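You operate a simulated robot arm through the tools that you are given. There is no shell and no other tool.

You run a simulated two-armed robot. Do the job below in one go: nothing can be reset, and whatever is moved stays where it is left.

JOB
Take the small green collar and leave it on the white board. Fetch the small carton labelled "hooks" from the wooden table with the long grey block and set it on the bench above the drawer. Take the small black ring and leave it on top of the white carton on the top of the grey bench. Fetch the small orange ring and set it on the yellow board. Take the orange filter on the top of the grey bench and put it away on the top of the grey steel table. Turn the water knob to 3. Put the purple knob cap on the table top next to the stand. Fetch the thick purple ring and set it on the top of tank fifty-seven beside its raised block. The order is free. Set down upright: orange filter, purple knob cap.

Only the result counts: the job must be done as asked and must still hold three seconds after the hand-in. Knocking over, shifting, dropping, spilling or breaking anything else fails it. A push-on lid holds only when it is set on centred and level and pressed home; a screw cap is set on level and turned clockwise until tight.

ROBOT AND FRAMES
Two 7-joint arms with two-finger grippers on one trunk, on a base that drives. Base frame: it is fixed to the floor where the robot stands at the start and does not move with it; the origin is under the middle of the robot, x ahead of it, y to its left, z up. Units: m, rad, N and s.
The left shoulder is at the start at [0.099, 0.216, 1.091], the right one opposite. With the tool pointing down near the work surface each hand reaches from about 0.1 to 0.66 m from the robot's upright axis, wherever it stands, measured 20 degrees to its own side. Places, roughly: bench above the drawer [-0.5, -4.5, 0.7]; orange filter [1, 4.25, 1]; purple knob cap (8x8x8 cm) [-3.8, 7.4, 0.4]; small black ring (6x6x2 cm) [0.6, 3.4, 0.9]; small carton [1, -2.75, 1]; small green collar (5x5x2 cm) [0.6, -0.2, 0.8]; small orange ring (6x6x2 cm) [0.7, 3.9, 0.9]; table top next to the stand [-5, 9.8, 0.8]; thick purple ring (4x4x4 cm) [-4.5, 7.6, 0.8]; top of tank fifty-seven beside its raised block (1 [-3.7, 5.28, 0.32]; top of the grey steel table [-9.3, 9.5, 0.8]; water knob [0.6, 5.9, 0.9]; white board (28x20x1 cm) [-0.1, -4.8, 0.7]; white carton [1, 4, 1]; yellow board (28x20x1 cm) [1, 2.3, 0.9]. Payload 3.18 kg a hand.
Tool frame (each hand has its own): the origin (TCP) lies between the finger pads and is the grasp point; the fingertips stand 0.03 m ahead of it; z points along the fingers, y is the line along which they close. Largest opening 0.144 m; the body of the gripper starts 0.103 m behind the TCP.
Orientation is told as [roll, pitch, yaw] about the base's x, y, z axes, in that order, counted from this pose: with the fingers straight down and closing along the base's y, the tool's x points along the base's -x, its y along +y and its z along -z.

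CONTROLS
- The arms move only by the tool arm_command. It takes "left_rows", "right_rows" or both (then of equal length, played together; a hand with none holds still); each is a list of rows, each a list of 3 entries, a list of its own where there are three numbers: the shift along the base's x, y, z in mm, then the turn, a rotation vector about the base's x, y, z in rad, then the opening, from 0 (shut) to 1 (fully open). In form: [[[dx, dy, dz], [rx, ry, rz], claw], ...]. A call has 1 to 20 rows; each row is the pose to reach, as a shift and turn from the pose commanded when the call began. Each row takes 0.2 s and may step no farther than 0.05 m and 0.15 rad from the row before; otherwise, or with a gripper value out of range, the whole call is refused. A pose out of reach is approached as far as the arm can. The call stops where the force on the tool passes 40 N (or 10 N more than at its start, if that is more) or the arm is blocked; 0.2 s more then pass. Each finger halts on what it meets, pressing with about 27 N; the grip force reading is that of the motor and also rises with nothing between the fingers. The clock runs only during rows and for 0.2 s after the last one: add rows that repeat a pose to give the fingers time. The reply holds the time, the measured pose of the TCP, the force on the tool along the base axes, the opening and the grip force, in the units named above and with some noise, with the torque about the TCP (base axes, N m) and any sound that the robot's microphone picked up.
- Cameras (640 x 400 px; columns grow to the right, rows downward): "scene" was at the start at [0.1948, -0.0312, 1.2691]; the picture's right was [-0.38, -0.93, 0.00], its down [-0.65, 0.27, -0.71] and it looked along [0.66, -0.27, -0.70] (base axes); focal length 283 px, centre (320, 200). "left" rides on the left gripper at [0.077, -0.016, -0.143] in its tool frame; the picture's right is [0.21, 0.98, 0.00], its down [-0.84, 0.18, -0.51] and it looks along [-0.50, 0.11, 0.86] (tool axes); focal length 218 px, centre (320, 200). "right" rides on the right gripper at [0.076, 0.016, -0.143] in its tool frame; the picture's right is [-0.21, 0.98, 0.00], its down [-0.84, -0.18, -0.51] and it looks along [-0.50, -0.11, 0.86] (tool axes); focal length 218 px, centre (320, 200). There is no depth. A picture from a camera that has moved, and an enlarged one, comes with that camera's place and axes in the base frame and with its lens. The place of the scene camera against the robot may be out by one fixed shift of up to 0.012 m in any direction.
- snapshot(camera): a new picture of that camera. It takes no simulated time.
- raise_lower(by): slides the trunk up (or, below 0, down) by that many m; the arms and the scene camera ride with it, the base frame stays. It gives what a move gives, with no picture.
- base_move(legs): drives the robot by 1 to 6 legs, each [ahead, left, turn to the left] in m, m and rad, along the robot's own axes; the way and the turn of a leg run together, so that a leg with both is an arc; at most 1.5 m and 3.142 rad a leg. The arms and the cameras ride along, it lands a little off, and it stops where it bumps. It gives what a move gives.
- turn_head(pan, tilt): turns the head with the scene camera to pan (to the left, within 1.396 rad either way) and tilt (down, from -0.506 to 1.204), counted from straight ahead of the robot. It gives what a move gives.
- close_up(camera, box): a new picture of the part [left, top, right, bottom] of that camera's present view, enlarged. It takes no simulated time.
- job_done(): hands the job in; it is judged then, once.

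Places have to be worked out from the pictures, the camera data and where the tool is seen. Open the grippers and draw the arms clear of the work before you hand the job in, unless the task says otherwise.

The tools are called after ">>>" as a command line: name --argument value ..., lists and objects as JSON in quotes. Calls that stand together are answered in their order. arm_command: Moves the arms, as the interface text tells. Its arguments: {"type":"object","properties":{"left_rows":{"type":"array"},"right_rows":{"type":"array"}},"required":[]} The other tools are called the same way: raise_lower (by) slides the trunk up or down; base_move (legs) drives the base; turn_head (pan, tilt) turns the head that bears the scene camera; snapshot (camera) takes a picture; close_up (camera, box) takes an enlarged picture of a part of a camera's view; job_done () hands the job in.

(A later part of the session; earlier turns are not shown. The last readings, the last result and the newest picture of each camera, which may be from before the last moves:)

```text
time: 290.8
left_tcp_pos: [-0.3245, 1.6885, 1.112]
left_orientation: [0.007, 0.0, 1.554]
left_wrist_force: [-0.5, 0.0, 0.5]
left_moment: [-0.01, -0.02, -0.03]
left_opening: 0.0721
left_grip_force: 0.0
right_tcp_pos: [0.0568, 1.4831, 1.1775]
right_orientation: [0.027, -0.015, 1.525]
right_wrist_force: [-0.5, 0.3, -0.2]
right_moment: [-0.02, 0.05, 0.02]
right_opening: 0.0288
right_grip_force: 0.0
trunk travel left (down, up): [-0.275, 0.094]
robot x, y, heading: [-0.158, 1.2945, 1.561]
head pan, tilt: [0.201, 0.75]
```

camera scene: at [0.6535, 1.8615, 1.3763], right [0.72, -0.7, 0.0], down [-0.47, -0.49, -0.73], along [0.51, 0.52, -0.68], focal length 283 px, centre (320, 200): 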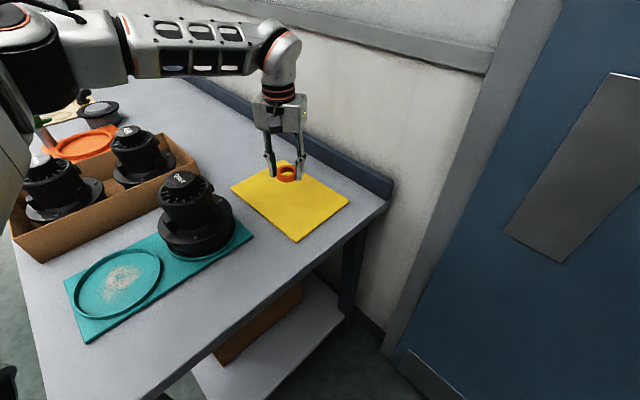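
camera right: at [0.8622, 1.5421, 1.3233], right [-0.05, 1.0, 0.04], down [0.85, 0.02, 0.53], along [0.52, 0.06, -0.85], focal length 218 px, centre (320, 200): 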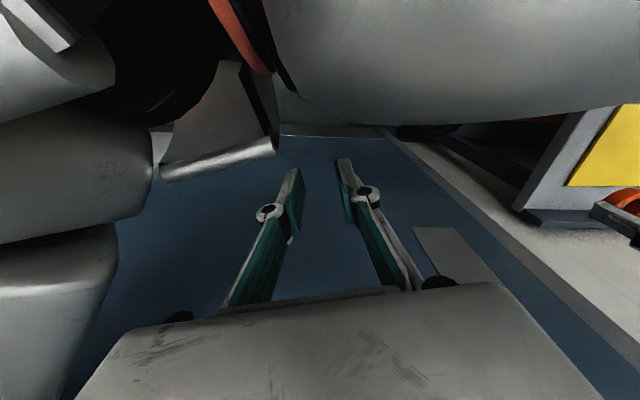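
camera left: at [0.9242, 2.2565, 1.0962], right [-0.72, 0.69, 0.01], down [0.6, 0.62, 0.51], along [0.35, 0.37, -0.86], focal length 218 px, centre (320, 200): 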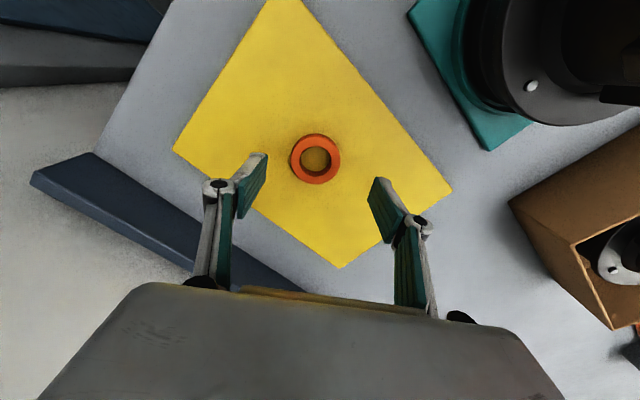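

I drive north past the grey bench to look at its north end, where the orange filter stands.

>>> base_move --legs '[[0, 0.3, 0], [1.5, 0, 0], [1.5, 0, 0], [0.4, 0, 0], [0, 0, -1.56]]'

>>> turn_head --pan -0.3 --tilt 0.45

>>> snapshot --camera "scene"

>>> turn_head --pan 0.6 --tilt 0.45

>>> snapshot --camera "scene"

```text
time: 313.9
left_tcp_pos: [-0.0447, 4.8589, 1.1116]
left_orientation: [0.005, 0.001, -0.01]
left_wrist_force: [-0.1, -0.1, 0.7]
left_moment: [0.02, -0.01, 0.03]
left_opening: 0.0719
left_grip_force: 0.1
right_tcp_pos: [-0.2468, 4.4764, 1.1769]
right_orientation: [0.026, -0.014, -0.043]
right_wrist_force: [0.8, 0.6, 0.3]
right_moment: [0.01, 0.0, -0.04]
right_opening: 0.0286
right_grip_force: 0.1
trunk travel left (down, up): [-0.275, 0.094]
robot x, y, heading: [-0.4371, 4.6909, -0.01]
head pan, tilt: [0.201, 0.75]
```

```text
time: 314.9
left_tcp_pos: [-0.0441, 4.8582, 1.1111]
left_orientation: [0.008, 0.001, -0.01]
left_wrist_force: [0.6, -0.6, 1.1]
left_moment: [-0.03, 0.0, 0.02]
left_opening: 0.072
left_grip_force: 0.1
right_tcp_pos: [-0.2467, 4.4769, 1.1767]
right_orientation: [0.027, -0.014, -0.041]
right_wrist_force: [-0.9, -0.3, -0.1]
right_moment: [-0.02, 0.0, 0.01]
right_opening: 0.0289
right_grip_force: 0.1
trunk travel left (down, up): [-0.275, 0.094]
robot x, y, heading: [-0.4352, 4.6892, -0.01]
head pan, tilt: [-0.3, 0.45]
```

```text
taken
camera scene: at [-0.2989, 4.6592, 1.4026], right [-0.3, -0.95, 0.0], down [-0.42, 0.13, -0.9], along [0.86, -0.27, -0.44], focal length 283 px, centre (320, 200)
```

scene: 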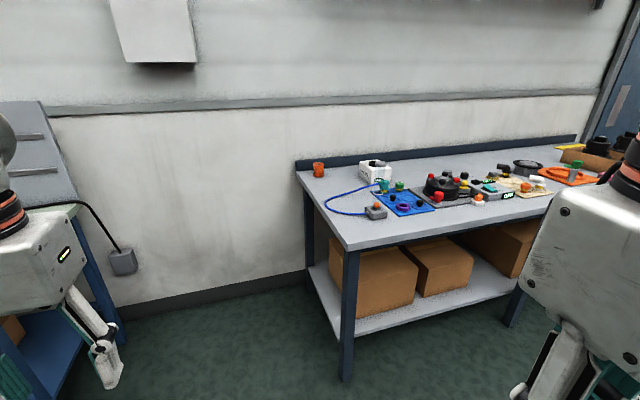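

```text
time: 316.1
left_tcp_pos: [-0.0443, 4.8585, 1.1117]
left_orientation: [0.007, 0.0, -0.011]
left_wrist_force: [0.3, -0.6, 0.5]
left_moment: [-0.01, 0.03, 0.0]
left_opening: 0.0721
left_grip_force: 0.0
right_tcp_pos: [-0.2469, 4.4767, 1.177]
right_orientation: [0.027, -0.014, -0.041]
right_wrist_force: [0.2, 0.2, 0.6]
right_moment: [-0.01, 0.04, -0.01]
right_opening: 0.0287
right_grip_force: 0.0
trunk travel left (down, up): [-0.275, 0.094]
robot x, y, heading: [-0.4388, 4.6928, -0.006]
head pan, tilt: [0.6, 0.45]
```

```text
taken
camera scene: at [-0.3102, 4.7383, 1.4026], right [0.56, -0.83, 0.0], down [-0.36, -0.24, -0.9], along [0.75, 0.5, -0.44], focal length 283 px, centre (320, 200)
```

scene: 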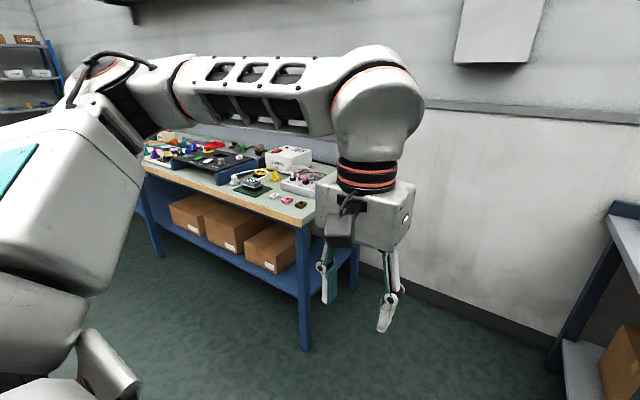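

The gap between the benches is about 1 m wide. The filter stands at about [1.05, 4.25], close to the north edge. I turn to about -60° and move in sideways.

>>> base_move --legs '[[0, 0, -1.04], [0.25, 0.43, 0], [0.2, 0.34, 0]]'

>>> turn_head --pan 0.2 --tilt 0.65

>>> snapshot --camera "scene"

>>> snapshot --camera "left"

```text
time: 326.2
left_tcp_pos: [0.8013, 4.4294, 1.1122]
left_orientation: [0.007, 0.0, -1.061]
left_wrist_force: [-0.5, -0.2, -0.5]
left_moment: [0.0, 0.01, -0.01]
left_opening: 0.0719
left_grip_force: 0.1
right_tcp_pos: [0.3698, 4.4163, 1.177]
right_orientation: [0.026, -0.014, -1.09]
right_wrist_force: [0.3, -0.2, -0.7]
right_moment: [0.0, -0.02, 0.02]
right_opening: 0.0288
right_grip_force: 0.1
trunk travel left (down, up): [-0.275, 0.094]
robot x, y, heading: [0.4579, 4.6873, -1.058]
head pan, tilt: [0.6, 0.45]
```

```text
time: 327.1
left_tcp_pos: [0.8023, 4.4309, 1.1128]
left_orientation: [0.005, 0.0, -1.059]
left_wrist_force: [0.1, -0.2, -0.9]
left_moment: [0.02, 0.0, 0.02]
left_opening: 0.0718
left_grip_force: 0.0
right_tcp_pos: [0.3696, 4.416, 1.1791]
right_orientation: [0.026, -0.014, -1.09]
right_wrist_force: [0.1, 0.1, -0.3]
right_moment: [0.01, -0.03, 0.01]
right_opening: 0.0289
right_grip_force: 0.0
trunk travel left (down, up): [-0.275, 0.094]
robot x, y, heading: [0.4551, 4.6887, -1.056]
head pan, tilt: [0.201, 0.649]
```

```text
taken
camera scene: at [0.5399, 4.5762, 1.3848], right [-0.75, -0.66, 0.0], down [-0.4, 0.46, -0.8], along [0.52, -0.6, -0.6], focal length 283 px, centre (320, 200)
```

scene: 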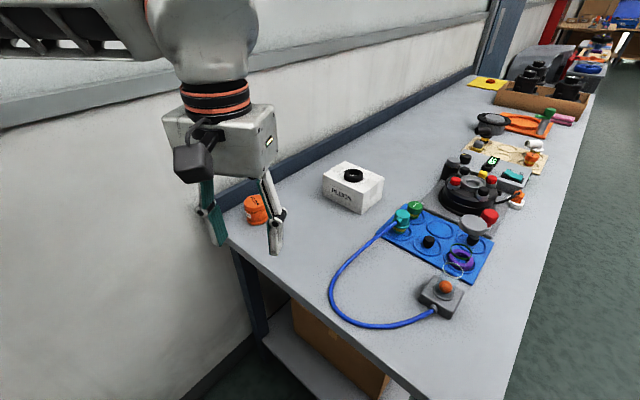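

```text
taken
camera left: at [0.7495, 4.4873, 1.2551], right [0.75, 0.66, 0.01], down [0.57, -0.65, 0.51], along [0.34, -0.38, -0.86], focal length 218 px, centre (320, 200)
```

left: 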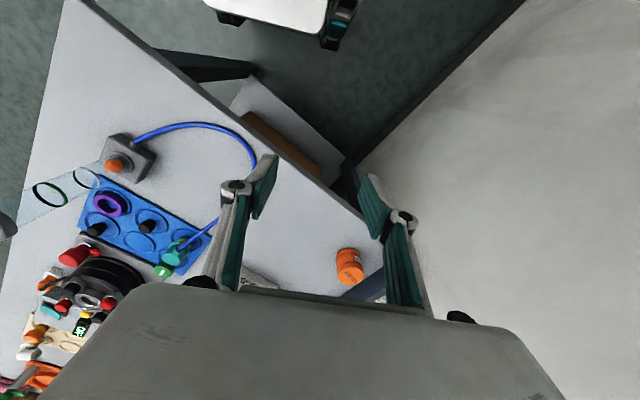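

The filter is near [1.02, 4.265]. I shift the base a little closer and bring the left hand above it.

>>> base_move --legs '[[0.045, 0.065, 0]]'

>>> arm_command --left_rows '[[[30, -28, 0], [0, 0, 0], 0.8], [[60, -56, 0], [0, 0, 0], 0.8], [[90, -84, 0], [0, 0, 0], 0.8], [[115, -115, 0], [0, 0, 0], 0.8]]'

>>> snapshot --camera "left"

>>> snapshot --camera "scene"

```text
time: 328.3
left_tcp_pos: [0.8793, 4.4219, 1.1123]
left_orientation: [0.007, 0.002, -1.062]
left_wrist_force: [-0.2, 0.2, 0.1]
left_moment: [0.01, 0.01, 0.01]
left_opening: 0.0718
left_grip_force: 0.1
right_tcp_pos: [0.4472, 4.4077, 1.1765]
right_orientation: [0.025, -0.012, -1.091]
right_wrist_force: [-0.2, 0.4, 0.0]
right_moment: [-0.01, 0.0, -0.02]
right_opening: 0.0286
right_grip_force: 0.1
trunk travel left (down, up): [-0.275, 0.094]
robot x, y, heading: [0.5313, 4.6784, -1.053]
head pan, tilt: [0.201, 0.649]
```

```text
time: 329.3
left_tcp_pos: [0.9963, 4.3061, 1.1128]
left_orientation: [0.007, 0.002, -1.062]
left_wrist_force: [-0.1, 0.2, -0.4]
left_moment: [0.01, 0.01, 0.0]
left_opening: 0.1152
left_grip_force: 0.2
right_tcp_pos: [0.4473, 4.4079, 1.1769]
right_orientation: [0.027, -0.012, -1.091]
right_wrist_force: [-0.2, -0.4, -0.8]
right_moment: [-0.01, 0.0, -0.02]
right_opening: 0.0285
right_grip_force: 0.2
trunk travel left (down, up): [-0.275, 0.094]
robot x, y, heading: [0.5342, 4.6773, -1.054]
head pan, tilt: [0.201, 0.649]
```

```text
taken
camera left: at [0.9435, 4.3633, 1.2552], right [0.75, 0.66, 0.01], down [0.56, -0.65, 0.51], along [0.34, -0.38, -0.86], focal length 218 px, centre (320, 200)
```

left: 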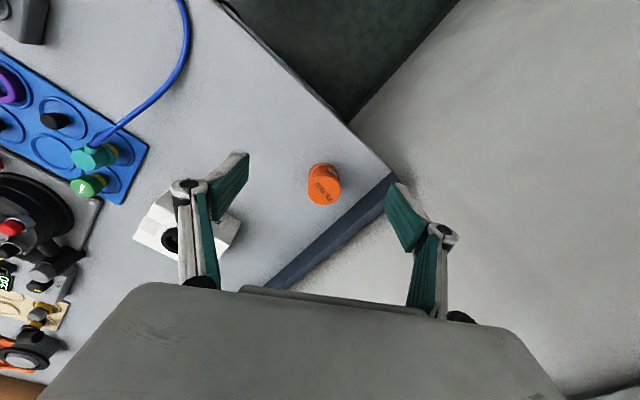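

```text
taken
camera scene: at [0.6174, 4.5678, 1.3846], right [-0.76, -0.66, 0.0], down [-0.4, 0.46, -0.8], along [0.52, -0.6, -0.61], focal length 283 px, centre (320, 200)
```

scene: 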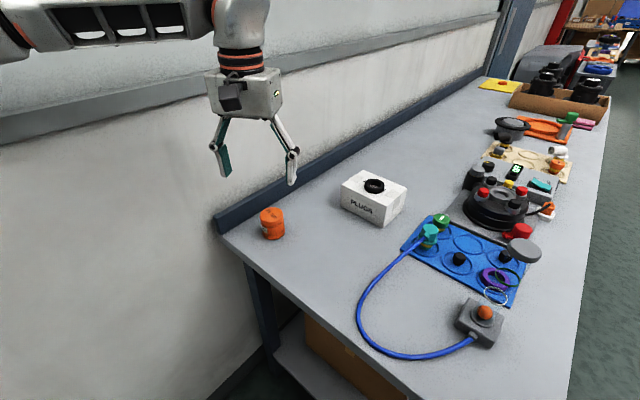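

Both views agree at about [1.07, 4.238] with the top at z ≈ 0.92; diameter about 0.06 m and 5 cm free to the backsplash. I move above it.

>>> arm_command --left_rows '[[[20, -18, -25], [0, 0, 0], 0.7], [[40, -36, -50], [0, 0, 0], 0.7], [[60, -54, -75], [0, 0, 0], 0.7], [[75, -68, -100], [0, 0, 0], 0.7], [[75, -68, -110], [0, 0, 0], 0.7], [[75, -68, -110], [0, 0, 0], 0.7]]'

>>> snapshot --camera "left"

>>> close_up --camera "scene" --box '[200, 100, 340, 260]'

```text
time: 330.7
left_tcp_pos: [1.0693, 4.2393, 1.0031]
left_orientation: [0.009, 0.001, -1.061]
left_wrist_force: [-0.3, -0.1, -0.7]
left_moment: [-0.01, -0.02, 0.02]
left_opening: 0.1007
left_grip_force: 0.0
right_tcp_pos: [0.4469, 4.4097, 1.1768]
right_orientation: [0.027, -0.014, -1.091]
right_wrist_force: [0.4, 0.1, 0.0]
right_moment: [0.03, -0.01, 0.02]
right_opening: 0.0288
right_grip_force: 0.1
trunk travel left (down, up): [-0.275, 0.094]
robot x, y, heading: [0.5328, 4.6805, -1.055]
head pan, tilt: [0.201, 0.649]
```

```text
taken
camera left: at [1.0164, 4.2963, 1.1453], right [0.75, 0.66, 0.01], down [0.57, -0.65, 0.51], along [0.34, -0.38, -0.86], focal length 218 px, centre (320, 200)
```

left: 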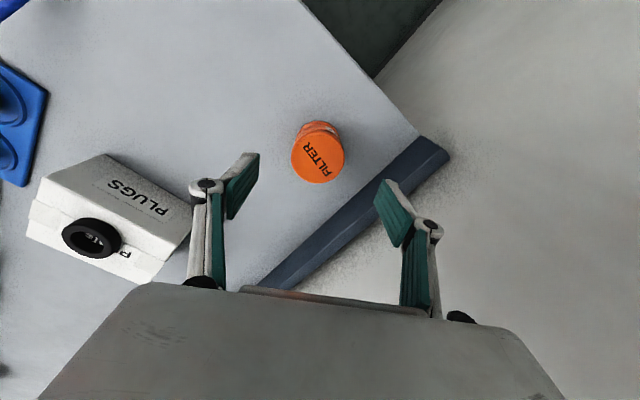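

```text
2.50 times, centred on (270, 180) of scene
camera zoom: at [0.6173, 4.5687, 1.3848], right [-0.76, -0.66, 0.0], down [-0.4, 0.46, -0.8], along [0.52, -0.6, -0.6], focal length 707 px, centre (445, 250)
```

zoom: 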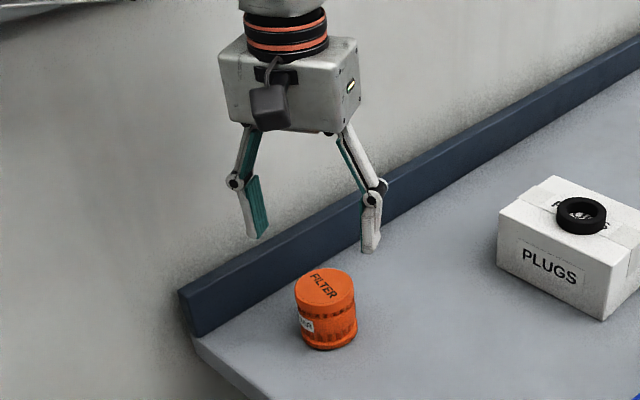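

The filter is directly below. I narrow the opening to 0.086 and lower around it.

>>> arm_command --left_rows '[[[0, -4, -25], [0, 0, 0], 0.6], [[0, -4, -50], [0, 0, 0], 0.6], [[0, -4, -75], [0, 0, 0], 0.6], [[0, -4, -98], [0, 0, 0], 0.6], [[0, -4, -108], [0, 0, 0], 0.6], [[0, -4, -108], [0, 0, 0], 0.6]]'

>>> snapshot --camera "left"

>>> close_up --camera "scene" --box '[200, 140, 340, 260]'

```text
time: 332.1
left_tcp_pos: [1.0701, 4.2357, 0.8942]
left_orientation: [0.007, 0.0, -1.06]
left_wrist_force: [-0.3, -0.5, -0.3]
left_moment: [-0.02, 0.03, 0.01]
left_opening: 0.0867
left_grip_force: 0.0
right_tcp_pos: [0.447, 4.4087, 1.1785]
right_orientation: [0.028, -0.013, -1.092]
right_wrist_force: [0.1, 0.2, -1.0]
right_moment: [-0.02, 0.02, -0.03]
right_opening: 0.0284
right_grip_force: 0.1
trunk travel left (down, up): [-0.275, 0.094]
robot x, y, heading: [0.5326, 4.6783, -1.056]
head pan, tilt: [0.201, 0.649]
```

```text
taken
camera left: at [1.0177, 4.293, 1.0366], right [0.75, 0.66, 0.01], down [0.57, -0.65, 0.51], along [0.34, -0.38, -0.86], focal length 218 px, centre (320, 200)
```

left: 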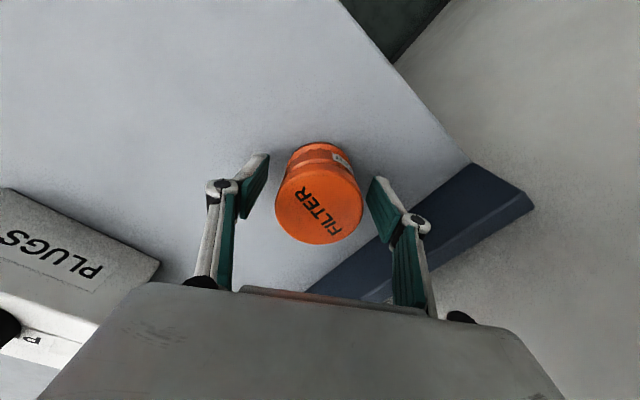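

```text
3.33 times, centred on (270, 200) of scene
camera zoom: at [0.6173, 4.5689, 1.3848], right [-0.76, -0.66, 0.0], down [-0.4, 0.46, -0.8], along [0.52, -0.6, -0.6], focal length 943 px, centre (487, 200)
```

zoom: 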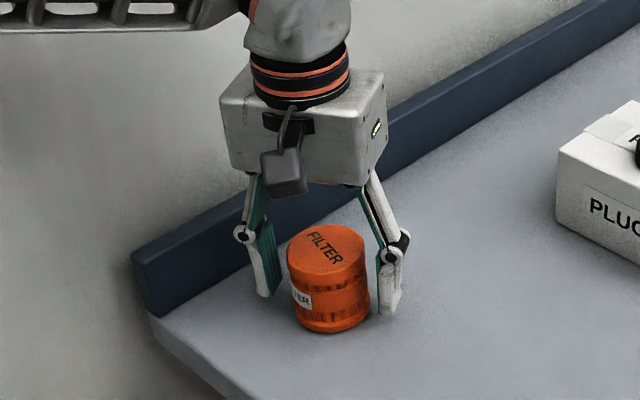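

Well centred. I close on the filter.

>>> arm_command --left_rows '[[[-2, 2, -3], [0, 0, 0], 0.55], [[-2, 2, -3], [0, 0, 0], 0.45], [[-2, 2, -3], [0, 0, 0], 0.35], [[-2, 2, -3], [0, 0, 0], 0.3], [[-2, 2, -3], [0, 0, 0], 0.3]]'

>>> close_up --camera "scene" --box '[200, 140, 340, 260]'

```text
time: 333.3
left_tcp_pos: [1.0676, 4.2372, 0.8922]
left_orientation: [0.006, 0.001, -1.061]
left_wrist_force: [-0.2, 0.4, 0.7]
left_moment: [0.03, -0.05, -0.01]
left_opening: 0.0575
left_grip_force: 27.2
right_tcp_pos: [0.4469, 4.4084, 1.1773]
right_orientation: [0.028, -0.014, -1.09]
right_wrist_force: [0.1, -1.0, -0.7]
right_moment: [-0.01, -0.01, -0.02]
right_opening: 0.0286
right_grip_force: 0.1
trunk travel left (down, up): [-0.275, 0.094]
robot x, y, heading: [0.5359, 4.679, -1.055]
head pan, tilt: [0.201, 0.649]
```

```text
3.33 times, centred on (270, 200) of scene
camera zoom: at [0.6173, 4.5688, 1.3848], right [-0.76, -0.66, 0.0], down [-0.4, 0.46, -0.8], along [0.52, -0.6, -0.6], focal length 943 px, centre (487, 200)
```

zoom: 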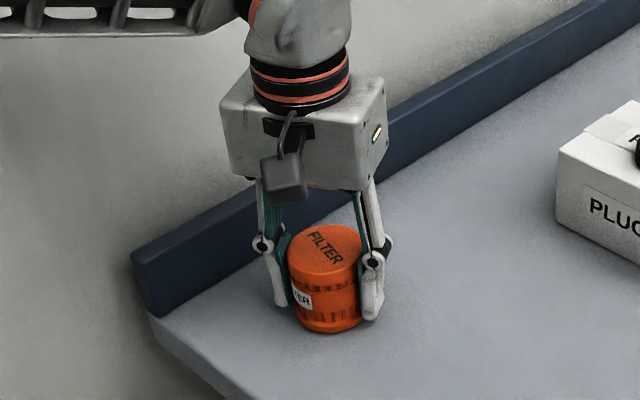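

The filter is gripped (0.0575 m). I lift it and draw it back over the free area.

>>> arm_command --left_rows '[[[0, 0, 15], [0, 0, 0], 0.3], [[0, 0, 45], [0, 0, 0], 0.3], [[0, 0, 85], [0, 0, 0], 0.3], [[0, 0, 130], [0, 0, 0], 0.3], [[-20, 20, 165], [0, 0, 0], 0.3], [[-50, 50, 185], [0, 0, 0], 0.3], [[-80, 80, 200], [0, 0, 0], 0.3], [[-110, 110, 210], [0, 0, 0], 0.3], [[-140, 140, 215], [0, 0, 0], 0.3], [[-170, 170, 215], [0, 0, 0], 0.3]]'

>>> snapshot --camera "scene"

>>> snapshot --camera "left"

```text
time: 335.5
left_tcp_pos: [0.8944, 4.409, 1.106]
left_orientation: [0.007, 0.0, -1.059]
left_wrist_force: [-0.9, -0.1, -0.7]
left_moment: [-0.05, -0.04, 0.04]
left_opening: 0.0573
left_grip_force: 26.8
right_tcp_pos: [0.4471, 4.4089, 1.1782]
right_orientation: [0.028, -0.014, -1.092]
right_wrist_force: [0.2, -0.4, 0.5]
right_moment: [0.03, -0.01, -0.03]
right_opening: 0.0288
right_grip_force: 0.1
trunk travel left (down, up): [-0.275, 0.094]
robot x, y, heading: [0.5336, 4.6818, -1.052]
head pan, tilt: [0.201, 0.649]
```

```text
taken
camera scene: at [0.6169, 4.5692, 1.3849], right [-0.76, -0.66, 0.0], down [-0.4, 0.46, -0.8], along [0.52, -0.6, -0.6], focal length 283 px, centre (320, 200)
```

scene: 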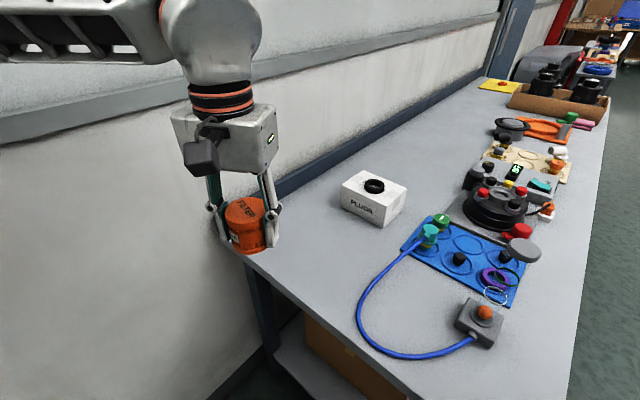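

```text
taken
camera left: at [0.8407, 4.4661, 1.249], right [0.75, 0.66, 0.01], down [0.57, -0.65, 0.51], along [0.34, -0.38, -0.86], focal length 218 px, centre (320, 200)
```

left: 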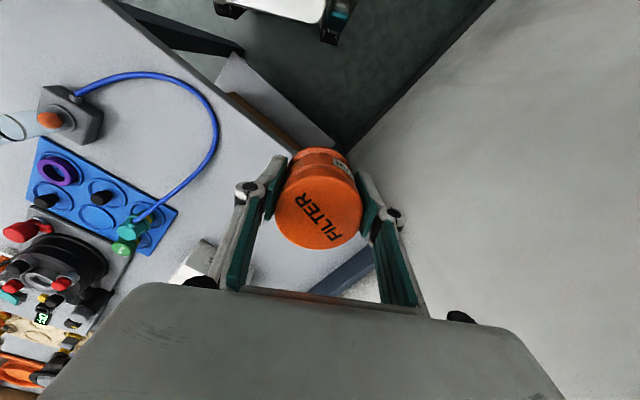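

The filter is in hand. I back out of the gap and go to the green-topped bench with the water knob.

>>> base_move --legs '[[-0.235, -0.41, 0], [-0.235, -0.41, 0], [0, 0, 1.055], [0, 1.3, 0]]'

>>> turn_head --pan 0 --tilt 0.45

>>> snapshot --camera "scene"

```text
time: 357.2
left_tcp_pos: [0.0127, 6.173, 1.1076]
left_orientation: [0.008, 0.0, -0.013]
left_wrist_force: [0.5, 0.4, -0.1]
left_moment: [0.01, 0.01, -0.01]
left_opening: 0.0569
left_grip_force: 27.0
right_tcp_pos: [-0.2101, 5.7851, 1.177]
right_orientation: [0.029, -0.014, -0.043]
right_wrist_force: [-0.5, 0.6, 0.5]
right_moment: [0.01, 0.01, -0.02]
right_opening: 0.0288
right_grip_force: 0.0
trunk travel left (down, up): [-0.275, 0.094]
robot x, y, heading: [-0.4003, 5.9984, -0.009]
head pan, tilt: [0.201, 0.649]
```

```text
time: 358.0
left_tcp_pos: [0.0125, 6.1721, 1.1053]
left_orientation: [0.007, -0.001, -0.011]
left_wrist_force: [-0.2, 0.3, -1.1]
left_moment: [0.0, 0.01, -0.01]
left_opening: 0.0569
left_grip_force: 27.2
right_tcp_pos: [-0.2096, 5.7849, 1.1773]
right_orientation: [0.028, -0.014, -0.042]
right_wrist_force: [0.5, -0.7, -0.2]
right_moment: [0.0, -0.01, 0.0]
right_opening: 0.0291
right_grip_force: 0.0
trunk travel left (down, up): [-0.275, 0.094]
robot x, y, heading: [-0.4034, 5.9955, -0.011]
head pan, tilt: [0.0, 0.45]
```

```text
taken
camera scene: at [-0.2573, 5.9942, 1.4025], right [-0.01, -1.0, 0.0], down [-0.44, 0.0, -0.9], along [0.9, -0.01, -0.44], focal length 283 px, centre (320, 200)
```

scene: 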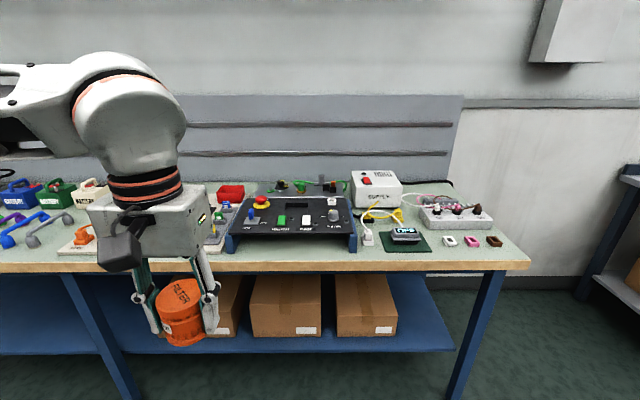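

>>> close_up --camera "scene" --box '[210, 160, 370, 260]'

>>> close_up --camera "scene" --box '[350, 160, 510, 260]'

>>> close_up --camera "scene" --box '[0, 160, 240, 270]'

```text
4.00 times, centred on (290, 210) of scene
camera zoom: at [-0.2573, 5.9942, 1.4025], right [-0.01, -1.0, 0.0], down [-0.44, 0.0, -0.9], along [0.9, -0.01, -0.44], focal length 1131 px, centre (440, 160)
```

zoom: 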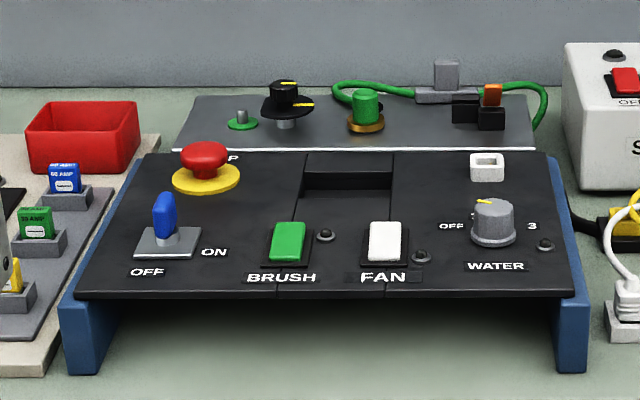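

```text
4.00 times, centred on (430, 210) of scene
camera zoom: at [-0.2573, 5.9942, 1.4025], right [-0.01, -1.0, 0.0], down [-0.44, 0.0, -0.9], along [0.9, -0.01, -0.44], focal length 1131 px, centre (-120, 160)
```

zoom: 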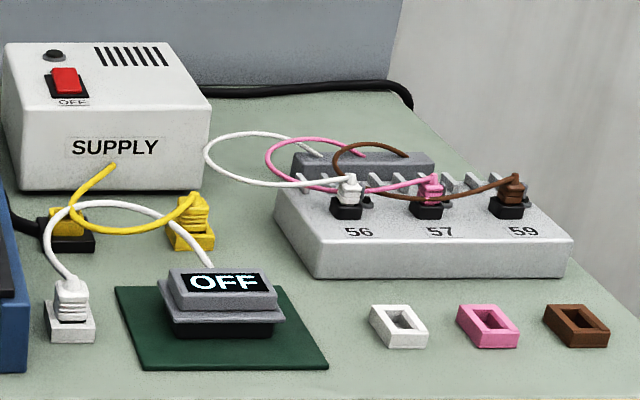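

```text
2.67 times, centred on (120, 215) of scene
camera zoom: at [-0.2573, 5.9942, 1.4025], right [-0.01, -1.0, 0.0], down [-0.44, 0.0, -0.9], along [0.9, -0.01, -0.44], focal length 754 px, centre (853, 160)
```

zoom: 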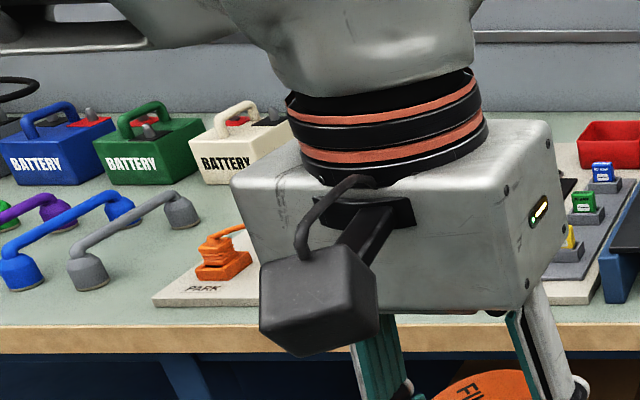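

The WATER knob on the console is at about [0.60, 5.94]. I pull the left hand with the filter in a bit, and drive up so the right hand faces the knob.

>>> arm_command --left_rows '[[[-35, 0, 15], [0, 0, 0], 0.3], [[-70, 0, 30], [0, 0, 0], 0.3], [[-100, 10, 45], [0, 0, 0], 0.3]]' --right_rows '[[[35, 0, 0], [-0.01, 0.005, 0.01], 0.4], [[70, -10, 0], [-0.02, 0.01, 0.02], 0.4], [[105, -20, 0], [-0.028, 0.014, 0.03], 0.4]]'

>>> base_move --legs '[[0, 0.14, 0.01], [0.4, 0, 0]]'

>>> turn_head --pan -0.2 --tilt 0.7

>>> snapshot --camera "scene"

>>> snapshot --camera "right"

```text
time: 358.8
left_tcp_pos: [-0.0864, 6.1813, 1.152]
left_orientation: [0.007, 0.0, -0.013]
left_wrist_force: [-0.5, -0.1, -1.0]
left_moment: [-0.02, 0.03, 0.01]
left_opening: 0.057
left_grip_force: 27.0
right_tcp_pos: [-0.1055, 5.7633, 1.1759]
right_orientation: [-0.003, 0.001, -0.012]
right_wrist_force: [0.3, 0.0, 0.3]
right_moment: [-0.02, 0.01, 0.0]
right_opening: 0.0575
right_grip_force: 0.0
trunk travel left (down, up): [-0.275, 0.094]
robot x, y, heading: [-0.4023, 5.9973, -0.008]
head pan, tilt: [0.0, 0.45]
```

```text
time: 362.7
left_tcp_pos: [0.3098, 6.3288, 1.151]
left_orientation: [0.005, 0.003, 0.01]
left_wrist_force: [0.2, 0.3, -0.9]
left_moment: [0.01, 0.06, 0.0]
left_opening: 0.0567
left_grip_force: 27.1
right_tcp_pos: [0.3006, 5.9102, 1.1754]
right_orientation: [0.0, 0.0, 0.009]
right_wrist_force: [-0.9, -0.4, -0.2]
right_moment: [0.03, 0.03, 0.0]
right_opening: 0.0577
right_grip_force: 0.1
trunk travel left (down, up): [-0.275, 0.094]
robot x, y, heading: [-0.0037, 6.1385, 0.013]
head pan, tilt: [0.0, 0.45]
```

```text
time: 363.5
left_tcp_pos: [0.3103, 6.3283, 1.1504]
left_orientation: [0.007, 0.0, 0.01]
left_wrist_force: [0.0, -0.9, 0.5]
left_moment: [0.02, 0.0, 0.01]
left_opening: 0.0567
left_grip_force: 27.0
right_tcp_pos: [0.2996, 5.9097, 1.1753]
right_orientation: [-0.002, 0.0, 0.009]
right_wrist_force: [0.2, -1.0, 0.7]
right_moment: [0.03, -0.04, 0.0]
right_opening: 0.0576
right_grip_force: 0.1
trunk travel left (down, up): [-0.275, 0.094]
robot x, y, heading: [0.0009, 6.1379, 0.013]
head pan, tilt: [-0.201, 0.7]
```

```text
taken
camera scene: at [0.135, 6.121, 1.3805], right [-0.19, -0.98, 0.0], down [-0.63, 0.12, -0.77], along [0.75, -0.14, -0.64], focal length 283 px, centre (320, 200)
```

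scene: 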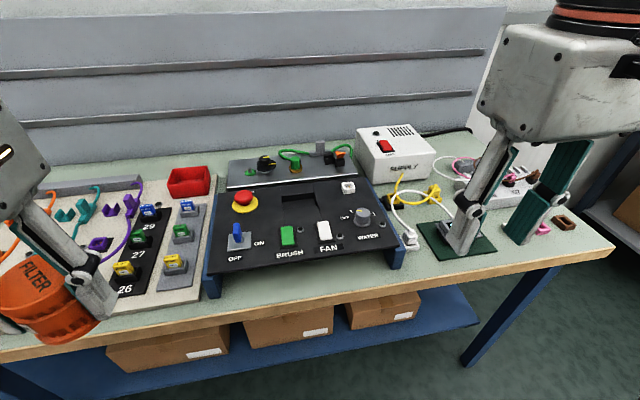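

```text
taken
camera right: at [0.2228, 5.9264, 1.3199], right [0.2, 0.98, 0.0], down [0.84, -0.17, 0.51], along [0.5, -0.1, -0.86], focal length 218 px, centre (320, 200)
```

right: 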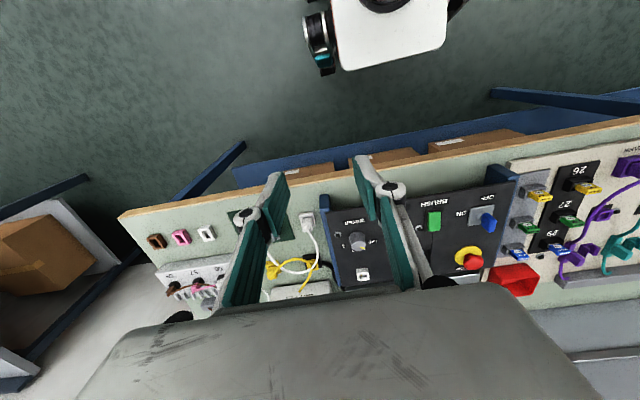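

>>> close_up --camera "scene" --box '[325, 175, 415, 250]'

>>> close_up --camera "right" --box '[310, 200, 410, 290]'

```text
5.33 times, centred on (370, 212) of scene
camera zoom: at [0.135, 6.121, 1.3805], right [-0.19, -0.98, 0.0], down [-0.63, 0.12, -0.77], along [0.75, -0.14, -0.64], focal length 1509 px, centre (53, 133)
```

zoom: 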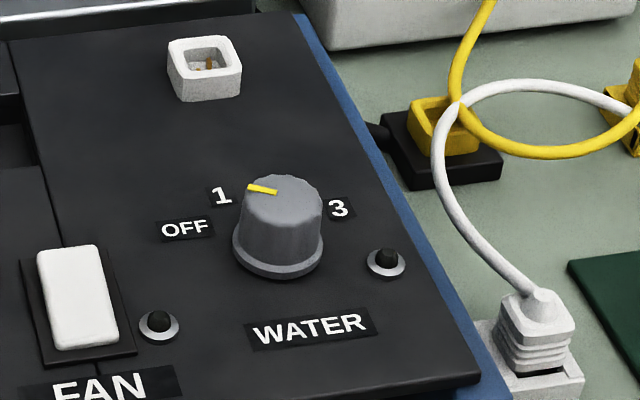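

```text
4.44 times, centred on (360, 245) of right
camera zoom: at [0.2228, 5.9264, 1.3199], right [0.2, 0.98, 0.0], down [0.84, -0.17, 0.51], along [0.5, -0.1, -0.86], focal length 970 px, centre (142, 0)
```

zoom: 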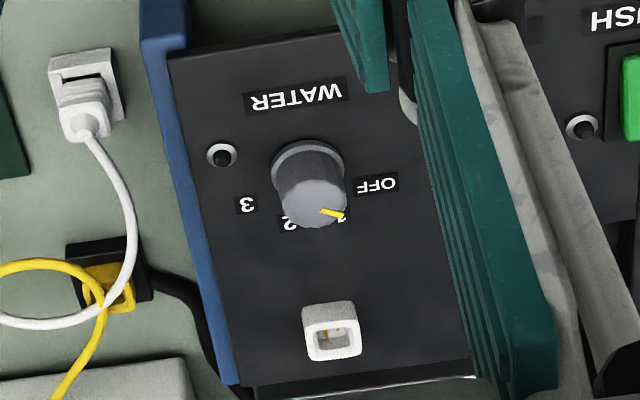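

The panel is level (z ≈ 0.927), the pointer stands at OFF (about 150°), with 1 at 110°, 2 at 70° and 3 at 30°, so the knob needs a 120° clockwise turn. It's at about [0.562, 5.9455]. I bring the right hand above it with some left yaw.

>>> arm_command --right_rows '[[[35, 5, -10], [0, 0, 0.06], 0.38], [[72, 10, -20], [0, 0, 0.12], 0.38], [[110, 15, -35], [0, 0, 0.18], 0.38], [[148, 20, -50], [0, 0, 0.24], 0.38], [[186, 26, -70], [0, 0, 0.3], 0.38], [[224, 31, -90], [0, 0, 0.36], 0.38], [[260, 36, -110], [0, 0, 0.4], 0.38], [[262, 36, -125], [0, 0, 0.4], 0.38], [[262, 36, -125], [0, 0, 0.4], 0.38]]'

>>> close_up --camera "right" --box '[240, 90, 400, 230]'

>>> close_up --camera "scene" --box '[310, 130, 430, 260]'

```text
time: 365.5
left_tcp_pos: [0.3097, 6.3287, 1.1504]
left_orientation: [0.007, 0.0, 0.012]
left_wrist_force: [0.8, -0.2, 0.0]
left_moment: [0.0, 0.02, 0.02]
left_opening: 0.0569
left_grip_force: 27.0
right_tcp_pos: [0.5231, 5.9411, 1.0843]
right_orientation: [-0.001, -0.002, 0.367]
right_wrist_force: [-0.8, -0.4, 0.0]
right_moment: [-0.03, -0.03, -0.01]
right_opening: 0.0545
right_grip_force: 0.2
right hand out of reach, approached as far as the arm can: row 7, 8, 9
trunk travel left (down, up): [-0.275, 0.094]
robot x, y, heading: [0.001, 6.1371, 0.01]
head pan, tilt: [-0.201, 0.7]
```

```text
2.86 times, centred on (320, 160) of right
camera zoom: at [0.4455, 5.929, 1.2291], right [-0.16, 0.99, 0.0], down [0.85, 0.14, 0.51], along [0.5, 0.08, -0.86], focal length 624 px, centre (320, 314)
```

zoom: 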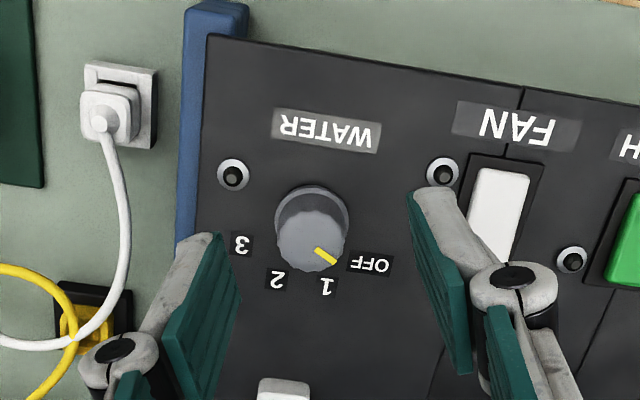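

```text
3.08 times, centred on (370, 195) of scene
camera zoom: at [0.1351, 6.1207, 1.3804], right [-0.19, -0.98, 0.0], down [-0.63, 0.12, -0.76], along [0.75, -0.14, -0.64], focal length 870 px, centre (166, 215)
```

zoom: 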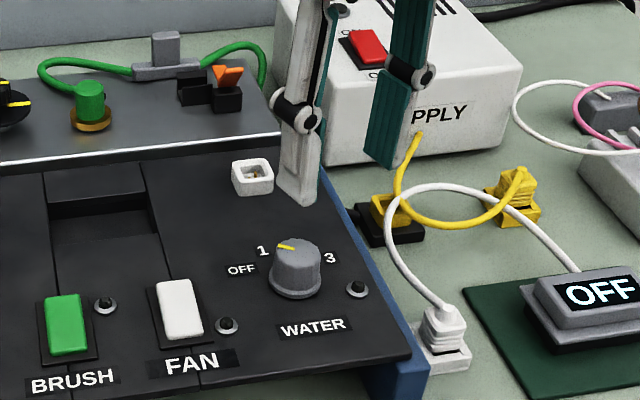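

Seen from above, the knob centre is [0.567, 5.9435], top ≈ 0.953; the pointer is at OFF (≈150°) and "3" at about 30°. I reduce the yaw and come down above the knob.

>>> arm_command --right_rows '[[[10, 0, -10], [0, 0, -0.1], 0.38], [[22, 1, -25], [0, 0, -0.2], 0.38], [[34, 2, -45], [0, 0, -0.3], 0.38], [[43, 2, -65], [0, 0, -0.32], 0.38], [[43, 2, -84], [0, 0, -0.32], 0.38], [[43, 2, -84], [0, 0, -0.32], 0.38]]'

>>> close_up --camera "right" --box '[240, 110, 400, 250]'

>>> close_up --camera "scene" --box '[310, 130, 430, 260]'

```text
time: 366.9
left_tcp_pos: [0.3081, 6.3292, 1.1512]
left_orientation: [0.006, 0.0, 0.01]
left_wrist_force: [-1.2, -0.2, -0.2]
left_moment: [0.0, 0.01, -0.01]
left_opening: 0.0568
left_grip_force: 26.8
right_tcp_pos: [0.563, 5.9418, 1.0005]
right_orientation: [-0.003, 0.0, 0.089]
right_wrist_force: [0.5, -0.4, 0.6]
right_moment: [-0.02, -0.02, -0.02]
right_opening: 0.0548
right_grip_force: 0.1
trunk travel left (down, up): [-0.275, 0.094]
robot x, y, heading: [-0.0041, 6.1318, 0.008]
head pan, tilt: [-0.201, 0.7]
```

```text
2.86 times, centred on (320, 180) of right
camera zoom: at [0.4853, 5.9521, 1.1436], right [0.12, 0.99, 0.0], down [0.85, -0.1, 0.51], along [0.5, -0.06, -0.86], focal length 624 px, centre (320, 257)
```

zoom: 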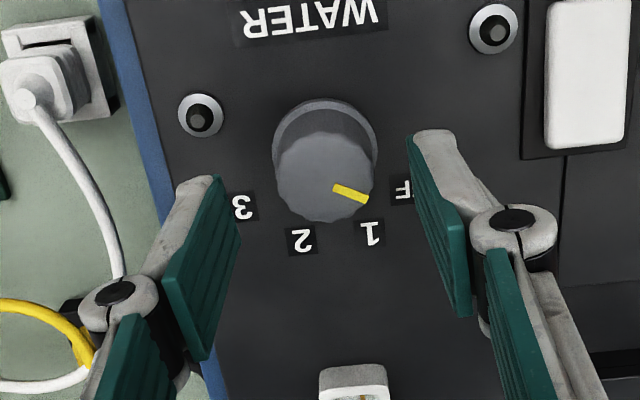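

```text
3.08 times, centred on (370, 195) of scene
camera zoom: at [0.135, 6.1211, 1.3805], right [-0.19, -0.98, 0.0], down [-0.63, 0.12, -0.77], along [0.75, -0.14, -0.64], focal length 870 px, centre (166, 215)
```

zoom: 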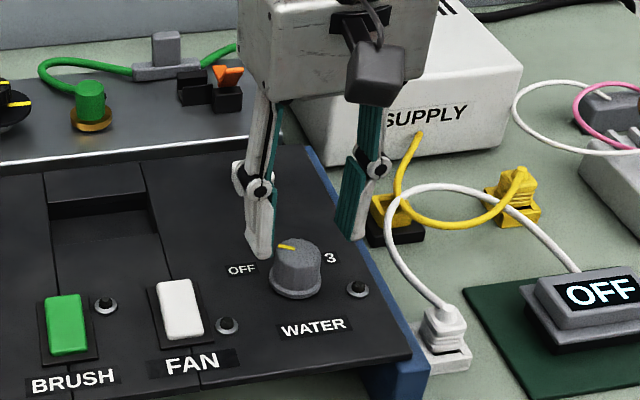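

Pointer confirmed at OFF (≈152°). I centre over the knob, lower beside it, and close.

>>> arm_command --right_rows '[[[3, 2, -12], [0, 0, 0], 0.38], [[3, 2, -24], [0, 0, 0], 0.38], [[3, 2, -33], [0, 0, 0], 0.38], [[3, 2, -33], [0, 0, 0], 0.38]]'

>>> close_up --camera "scene" --box '[330, 150, 410, 250]'

>>> close_up --camera "right" --box '[240, 110, 400, 250]'

```text
time: 367.9
left_tcp_pos: [0.3101, 6.3292, 1.151]
left_orientation: [0.007, 0.0, 0.01]
left_wrist_force: [-0.4, -0.5, 0.0]
left_moment: [0.03, 0.0, -0.04]
left_opening: 0.0568
left_grip_force: 27.2
right_tcp_pos: [0.5653, 5.9436, 0.9664]
right_orientation: [-0.002, 0.0, 0.089]
right_wrist_force: [0.0, -0.2, 0.0]
right_moment: [0.01, -0.03, 0.01]
right_opening: 0.0549
right_grip_force: 0.0
trunk travel left (down, up): [-0.275, 0.094]
robot x, y, heading: [0.0008, 6.1357, 0.013]
head pan, tilt: [-0.201, 0.7]
```

```text
4.00 times, centred on (370, 200) of scene
camera zoom: at [0.135, 6.121, 1.3805], right [-0.19, -0.98, 0.0], down [-0.63, 0.12, -0.77], along [0.75, -0.14, -0.64], focal length 1131 px, centre (120, 200)
```

zoom: 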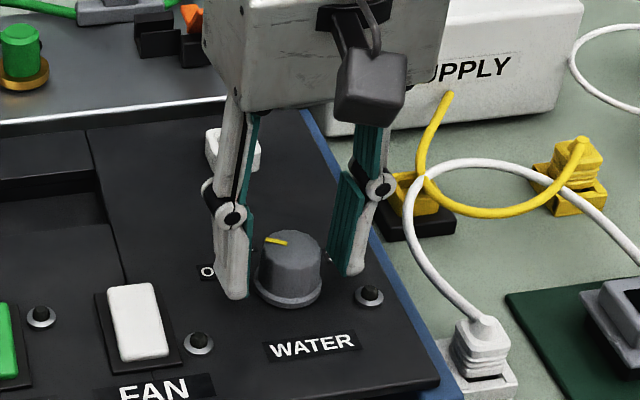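

```text
2.86 times, centred on (320, 180) of right
camera zoom: at [0.488, 5.9542, 1.1099], right [0.12, 0.99, 0.0], down [0.86, -0.1, 0.51], along [0.5, -0.06, -0.86], focal length 624 px, centre (320, 257)
```

zoom: 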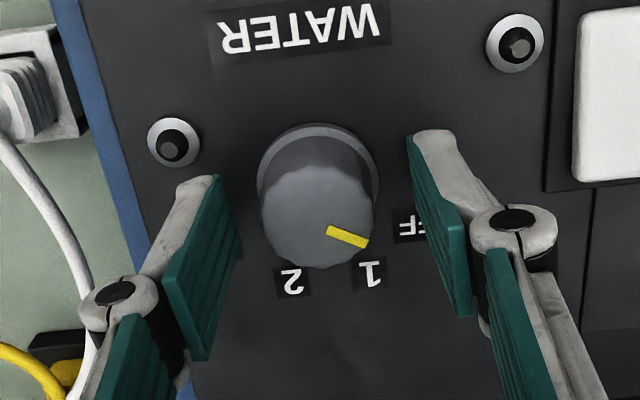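

Centred. I close the fingers on the knob.

>>> arm_command --right_rows '[[[1, 0, 0], [0, 0, 0], 0.3], [[1, 0, 0], [0, 0, 0], 0.22], [[1, 0, 0], [0, 0, 0], 0.12], [[1, 0, 0], [0, 0, 0], 0.1], [[1, 0, 0], [0, 0, 0], 0.1]]'

>>> close_up --camera "right" --box '[240, 110, 400, 250]'

```text
time: 369.1
left_tcp_pos: [0.3089, 6.3288, 1.1507]
left_orientation: [0.007, -0.001, 0.01]
left_wrist_force: [-0.5, 0.9, 0.1]
left_moment: [-0.02, 0.01, -0.01]
left_opening: 0.0565
left_grip_force: 27.0
right_tcp_pos: [0.5673, 5.9429, 0.966]
right_orientation: [-0.004, -0.001, 0.089]
right_wrist_force: [1.3, -6.2, 2.6]
right_moment: [-0.31, 0.33, 0.02]
right_opening: 0.0347
right_grip_force: 44.4
trunk travel left (down, up): [-0.275, 0.094]
robot x, y, heading: [0.0019, 6.1349, 0.015]
head pan, tilt: [-0.201, 0.7]
```

```text
2.86 times, centred on (320, 180) of right
camera zoom: at [0.49, 5.9535, 1.1098], right [0.12, 0.99, 0.0], down [0.85, -0.1, 0.51], along [0.5, -0.06, -0.86], focal length 624 px, centre (320, 257)
```

zoom: 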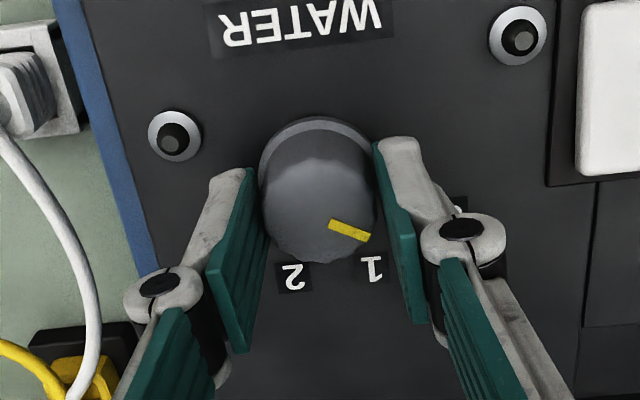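

The knob is gripped. I turn it clockwise in small steps, checking partway.

>>> arm_command --right_rows '[[[0, 0, 0], [0, 0, -0.1], 0.1], [[0, 0, 0], [0, 0, -0.2], 0.1], [[0, 0, 0], [0, 0, -0.3], 0.1], [[0, 0, 0], [0, 0, -0.4], 0.1], [[0, 0, 0], [0, 0, -0.5], 0.1], [[0, 0, 0], [0, 0, -0.6], 0.1], [[0, 0, 0], [0, 0, -0.7], 0.1]]'

>>> close_up --camera "right" --box '[240, 110, 400, 250]'

>>> close_up --camera "scene" --box '[330, 150, 410, 250]'

```text
time: 370.7
left_tcp_pos: [0.3102, 6.3277, 1.1518]
left_orientation: [0.007, 0.001, 0.011]
left_wrist_force: [-0.6, 0.3, -0.6]
left_moment: [-0.02, -0.04, 0.02]
left_opening: 0.0567
left_grip_force: 26.7
right_tcp_pos: [0.5682, 5.9426, 0.9657]
right_orientation: [-0.002, 0.0, -0.614]
right_wrist_force: [-2.1, -8.5, -0.1]
right_moment: [-0.69, -0.8, 0.02]
right_opening: 0.0347
right_grip_force: 45.1
trunk travel left (down, up): [-0.275, 0.094]
robot x, y, heading: [0.0014, 6.1333, 0.015]
head pan, tilt: [-0.201, 0.7]
```

```text
2.86 times, centred on (320, 180) of right
camera zoom: at [0.5144, 6.0007, 1.1098], right [0.73, 0.68, 0.0], down [0.59, -0.63, 0.51], along [0.34, -0.37, -0.86], focal length 624 px, centre (320, 257)
```

zoom: 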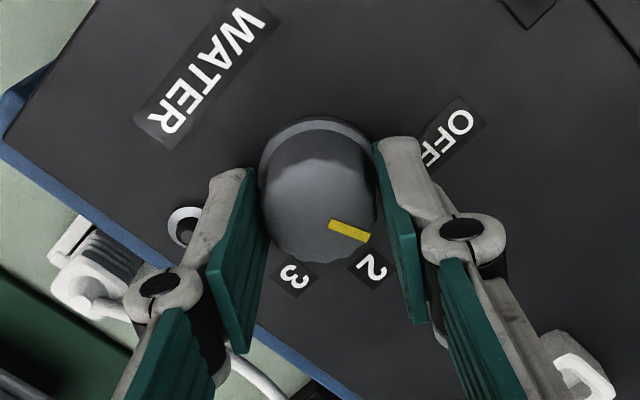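

```text
4.00 times, centred on (370, 200) of scene
camera zoom: at [0.1348, 6.1201, 1.3804], right [-0.19, -0.98, 0.0], down [-0.63, 0.12, -0.77], along [0.75, -0.14, -0.64], focal length 1131 px, centre (120, 200)
```

zoom: 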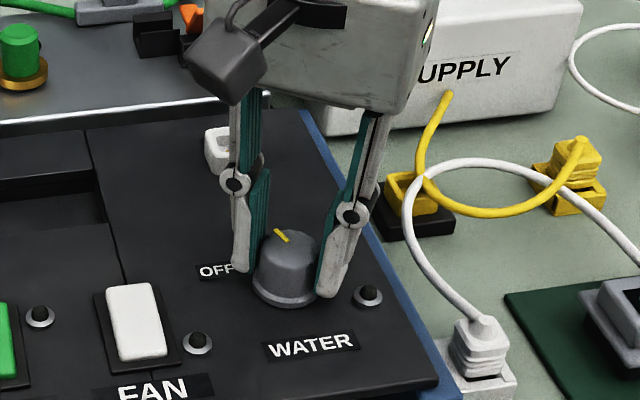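

The knob turns with the hand (now about at 1). I continue turning by another 0.9 rad.

>>> arm_command --right_rows '[[[0, 0, 0], [0, 0, -0.1], 0.1], [[0, 0, 0], [0, 0, -0.2], 0.1], [[0, 0, 0], [0, 0, -0.3], 0.1], [[0, 0, 0], [0, 0, -0.4], 0.1], [[0, 0, 0], [0, 0, -0.5], 0.1], [[0, 0, 0], [0, 0, -0.6], 0.1], [[0, 0, 0], [0, 0, -0.7], 0.1], [[0, 0, 0], [0, 0, -0.8], 0.1], [[0, 0, 0], [0, 0, -0.9], 0.1]]'

>>> close_up --camera "right" --box '[240, 110, 400, 250]'

>>> close_up --camera "scene" --box '[330, 150, 410, 250]'

```text
time: 372.7
left_tcp_pos: [0.3079, 6.3273, 1.1525]
left_orientation: [0.008, 0.001, 0.011]
left_wrist_force: [0.2, 0.4, -0.3]
left_moment: [-0.01, 0.01, -0.01]
left_opening: 0.0565
left_grip_force: 27.4
right_tcp_pos: [0.5673, 5.9429, 0.9667]
right_orientation: [-0.001, -0.001, -1.515]
right_wrist_force: [-9.3, -16.3, -0.9]
right_moment: [-0.44, -0.04, -0.01]
right_opening: 0.0345
right_grip_force: 44.9
trunk travel left (down, up): [-0.275, 0.094]
robot x, y, heading: [0.0005, 6.1346, 0.019]
head pan, tilt: [-0.201, 0.7]
```

```text
2.86 times, centred on (320, 180) of right
camera zoom: at [0.579, 6.0201, 1.1099], right [0.99, -0.15, 0.0], down [-0.13, -0.85, 0.51], along [-0.08, -0.5, -0.86], focal length 624 px, centre (320, 257)
```

zoom: 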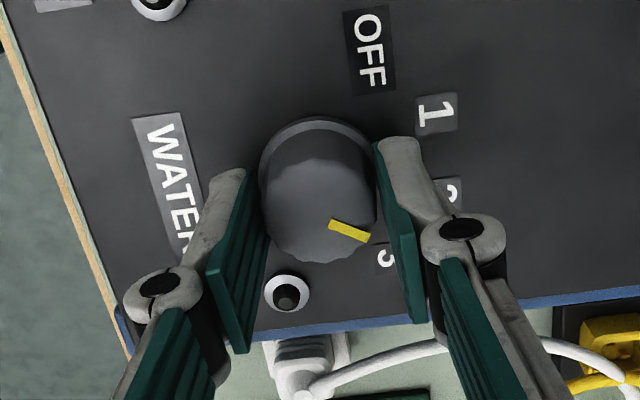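

```text
4.00 times, centred on (370, 200) of scene
camera zoom: at [0.1342, 6.1193, 1.3805], right [-0.19, -0.98, 0.0], down [-0.63, 0.12, -0.77], along [0.75, -0.14, -0.64], focal length 1131 px, centre (120, 200)
```

zoom: 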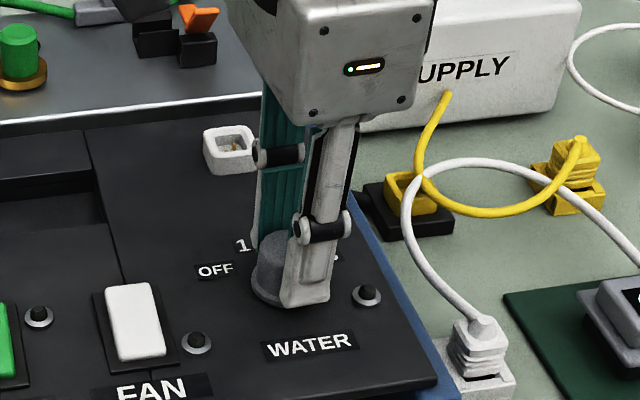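

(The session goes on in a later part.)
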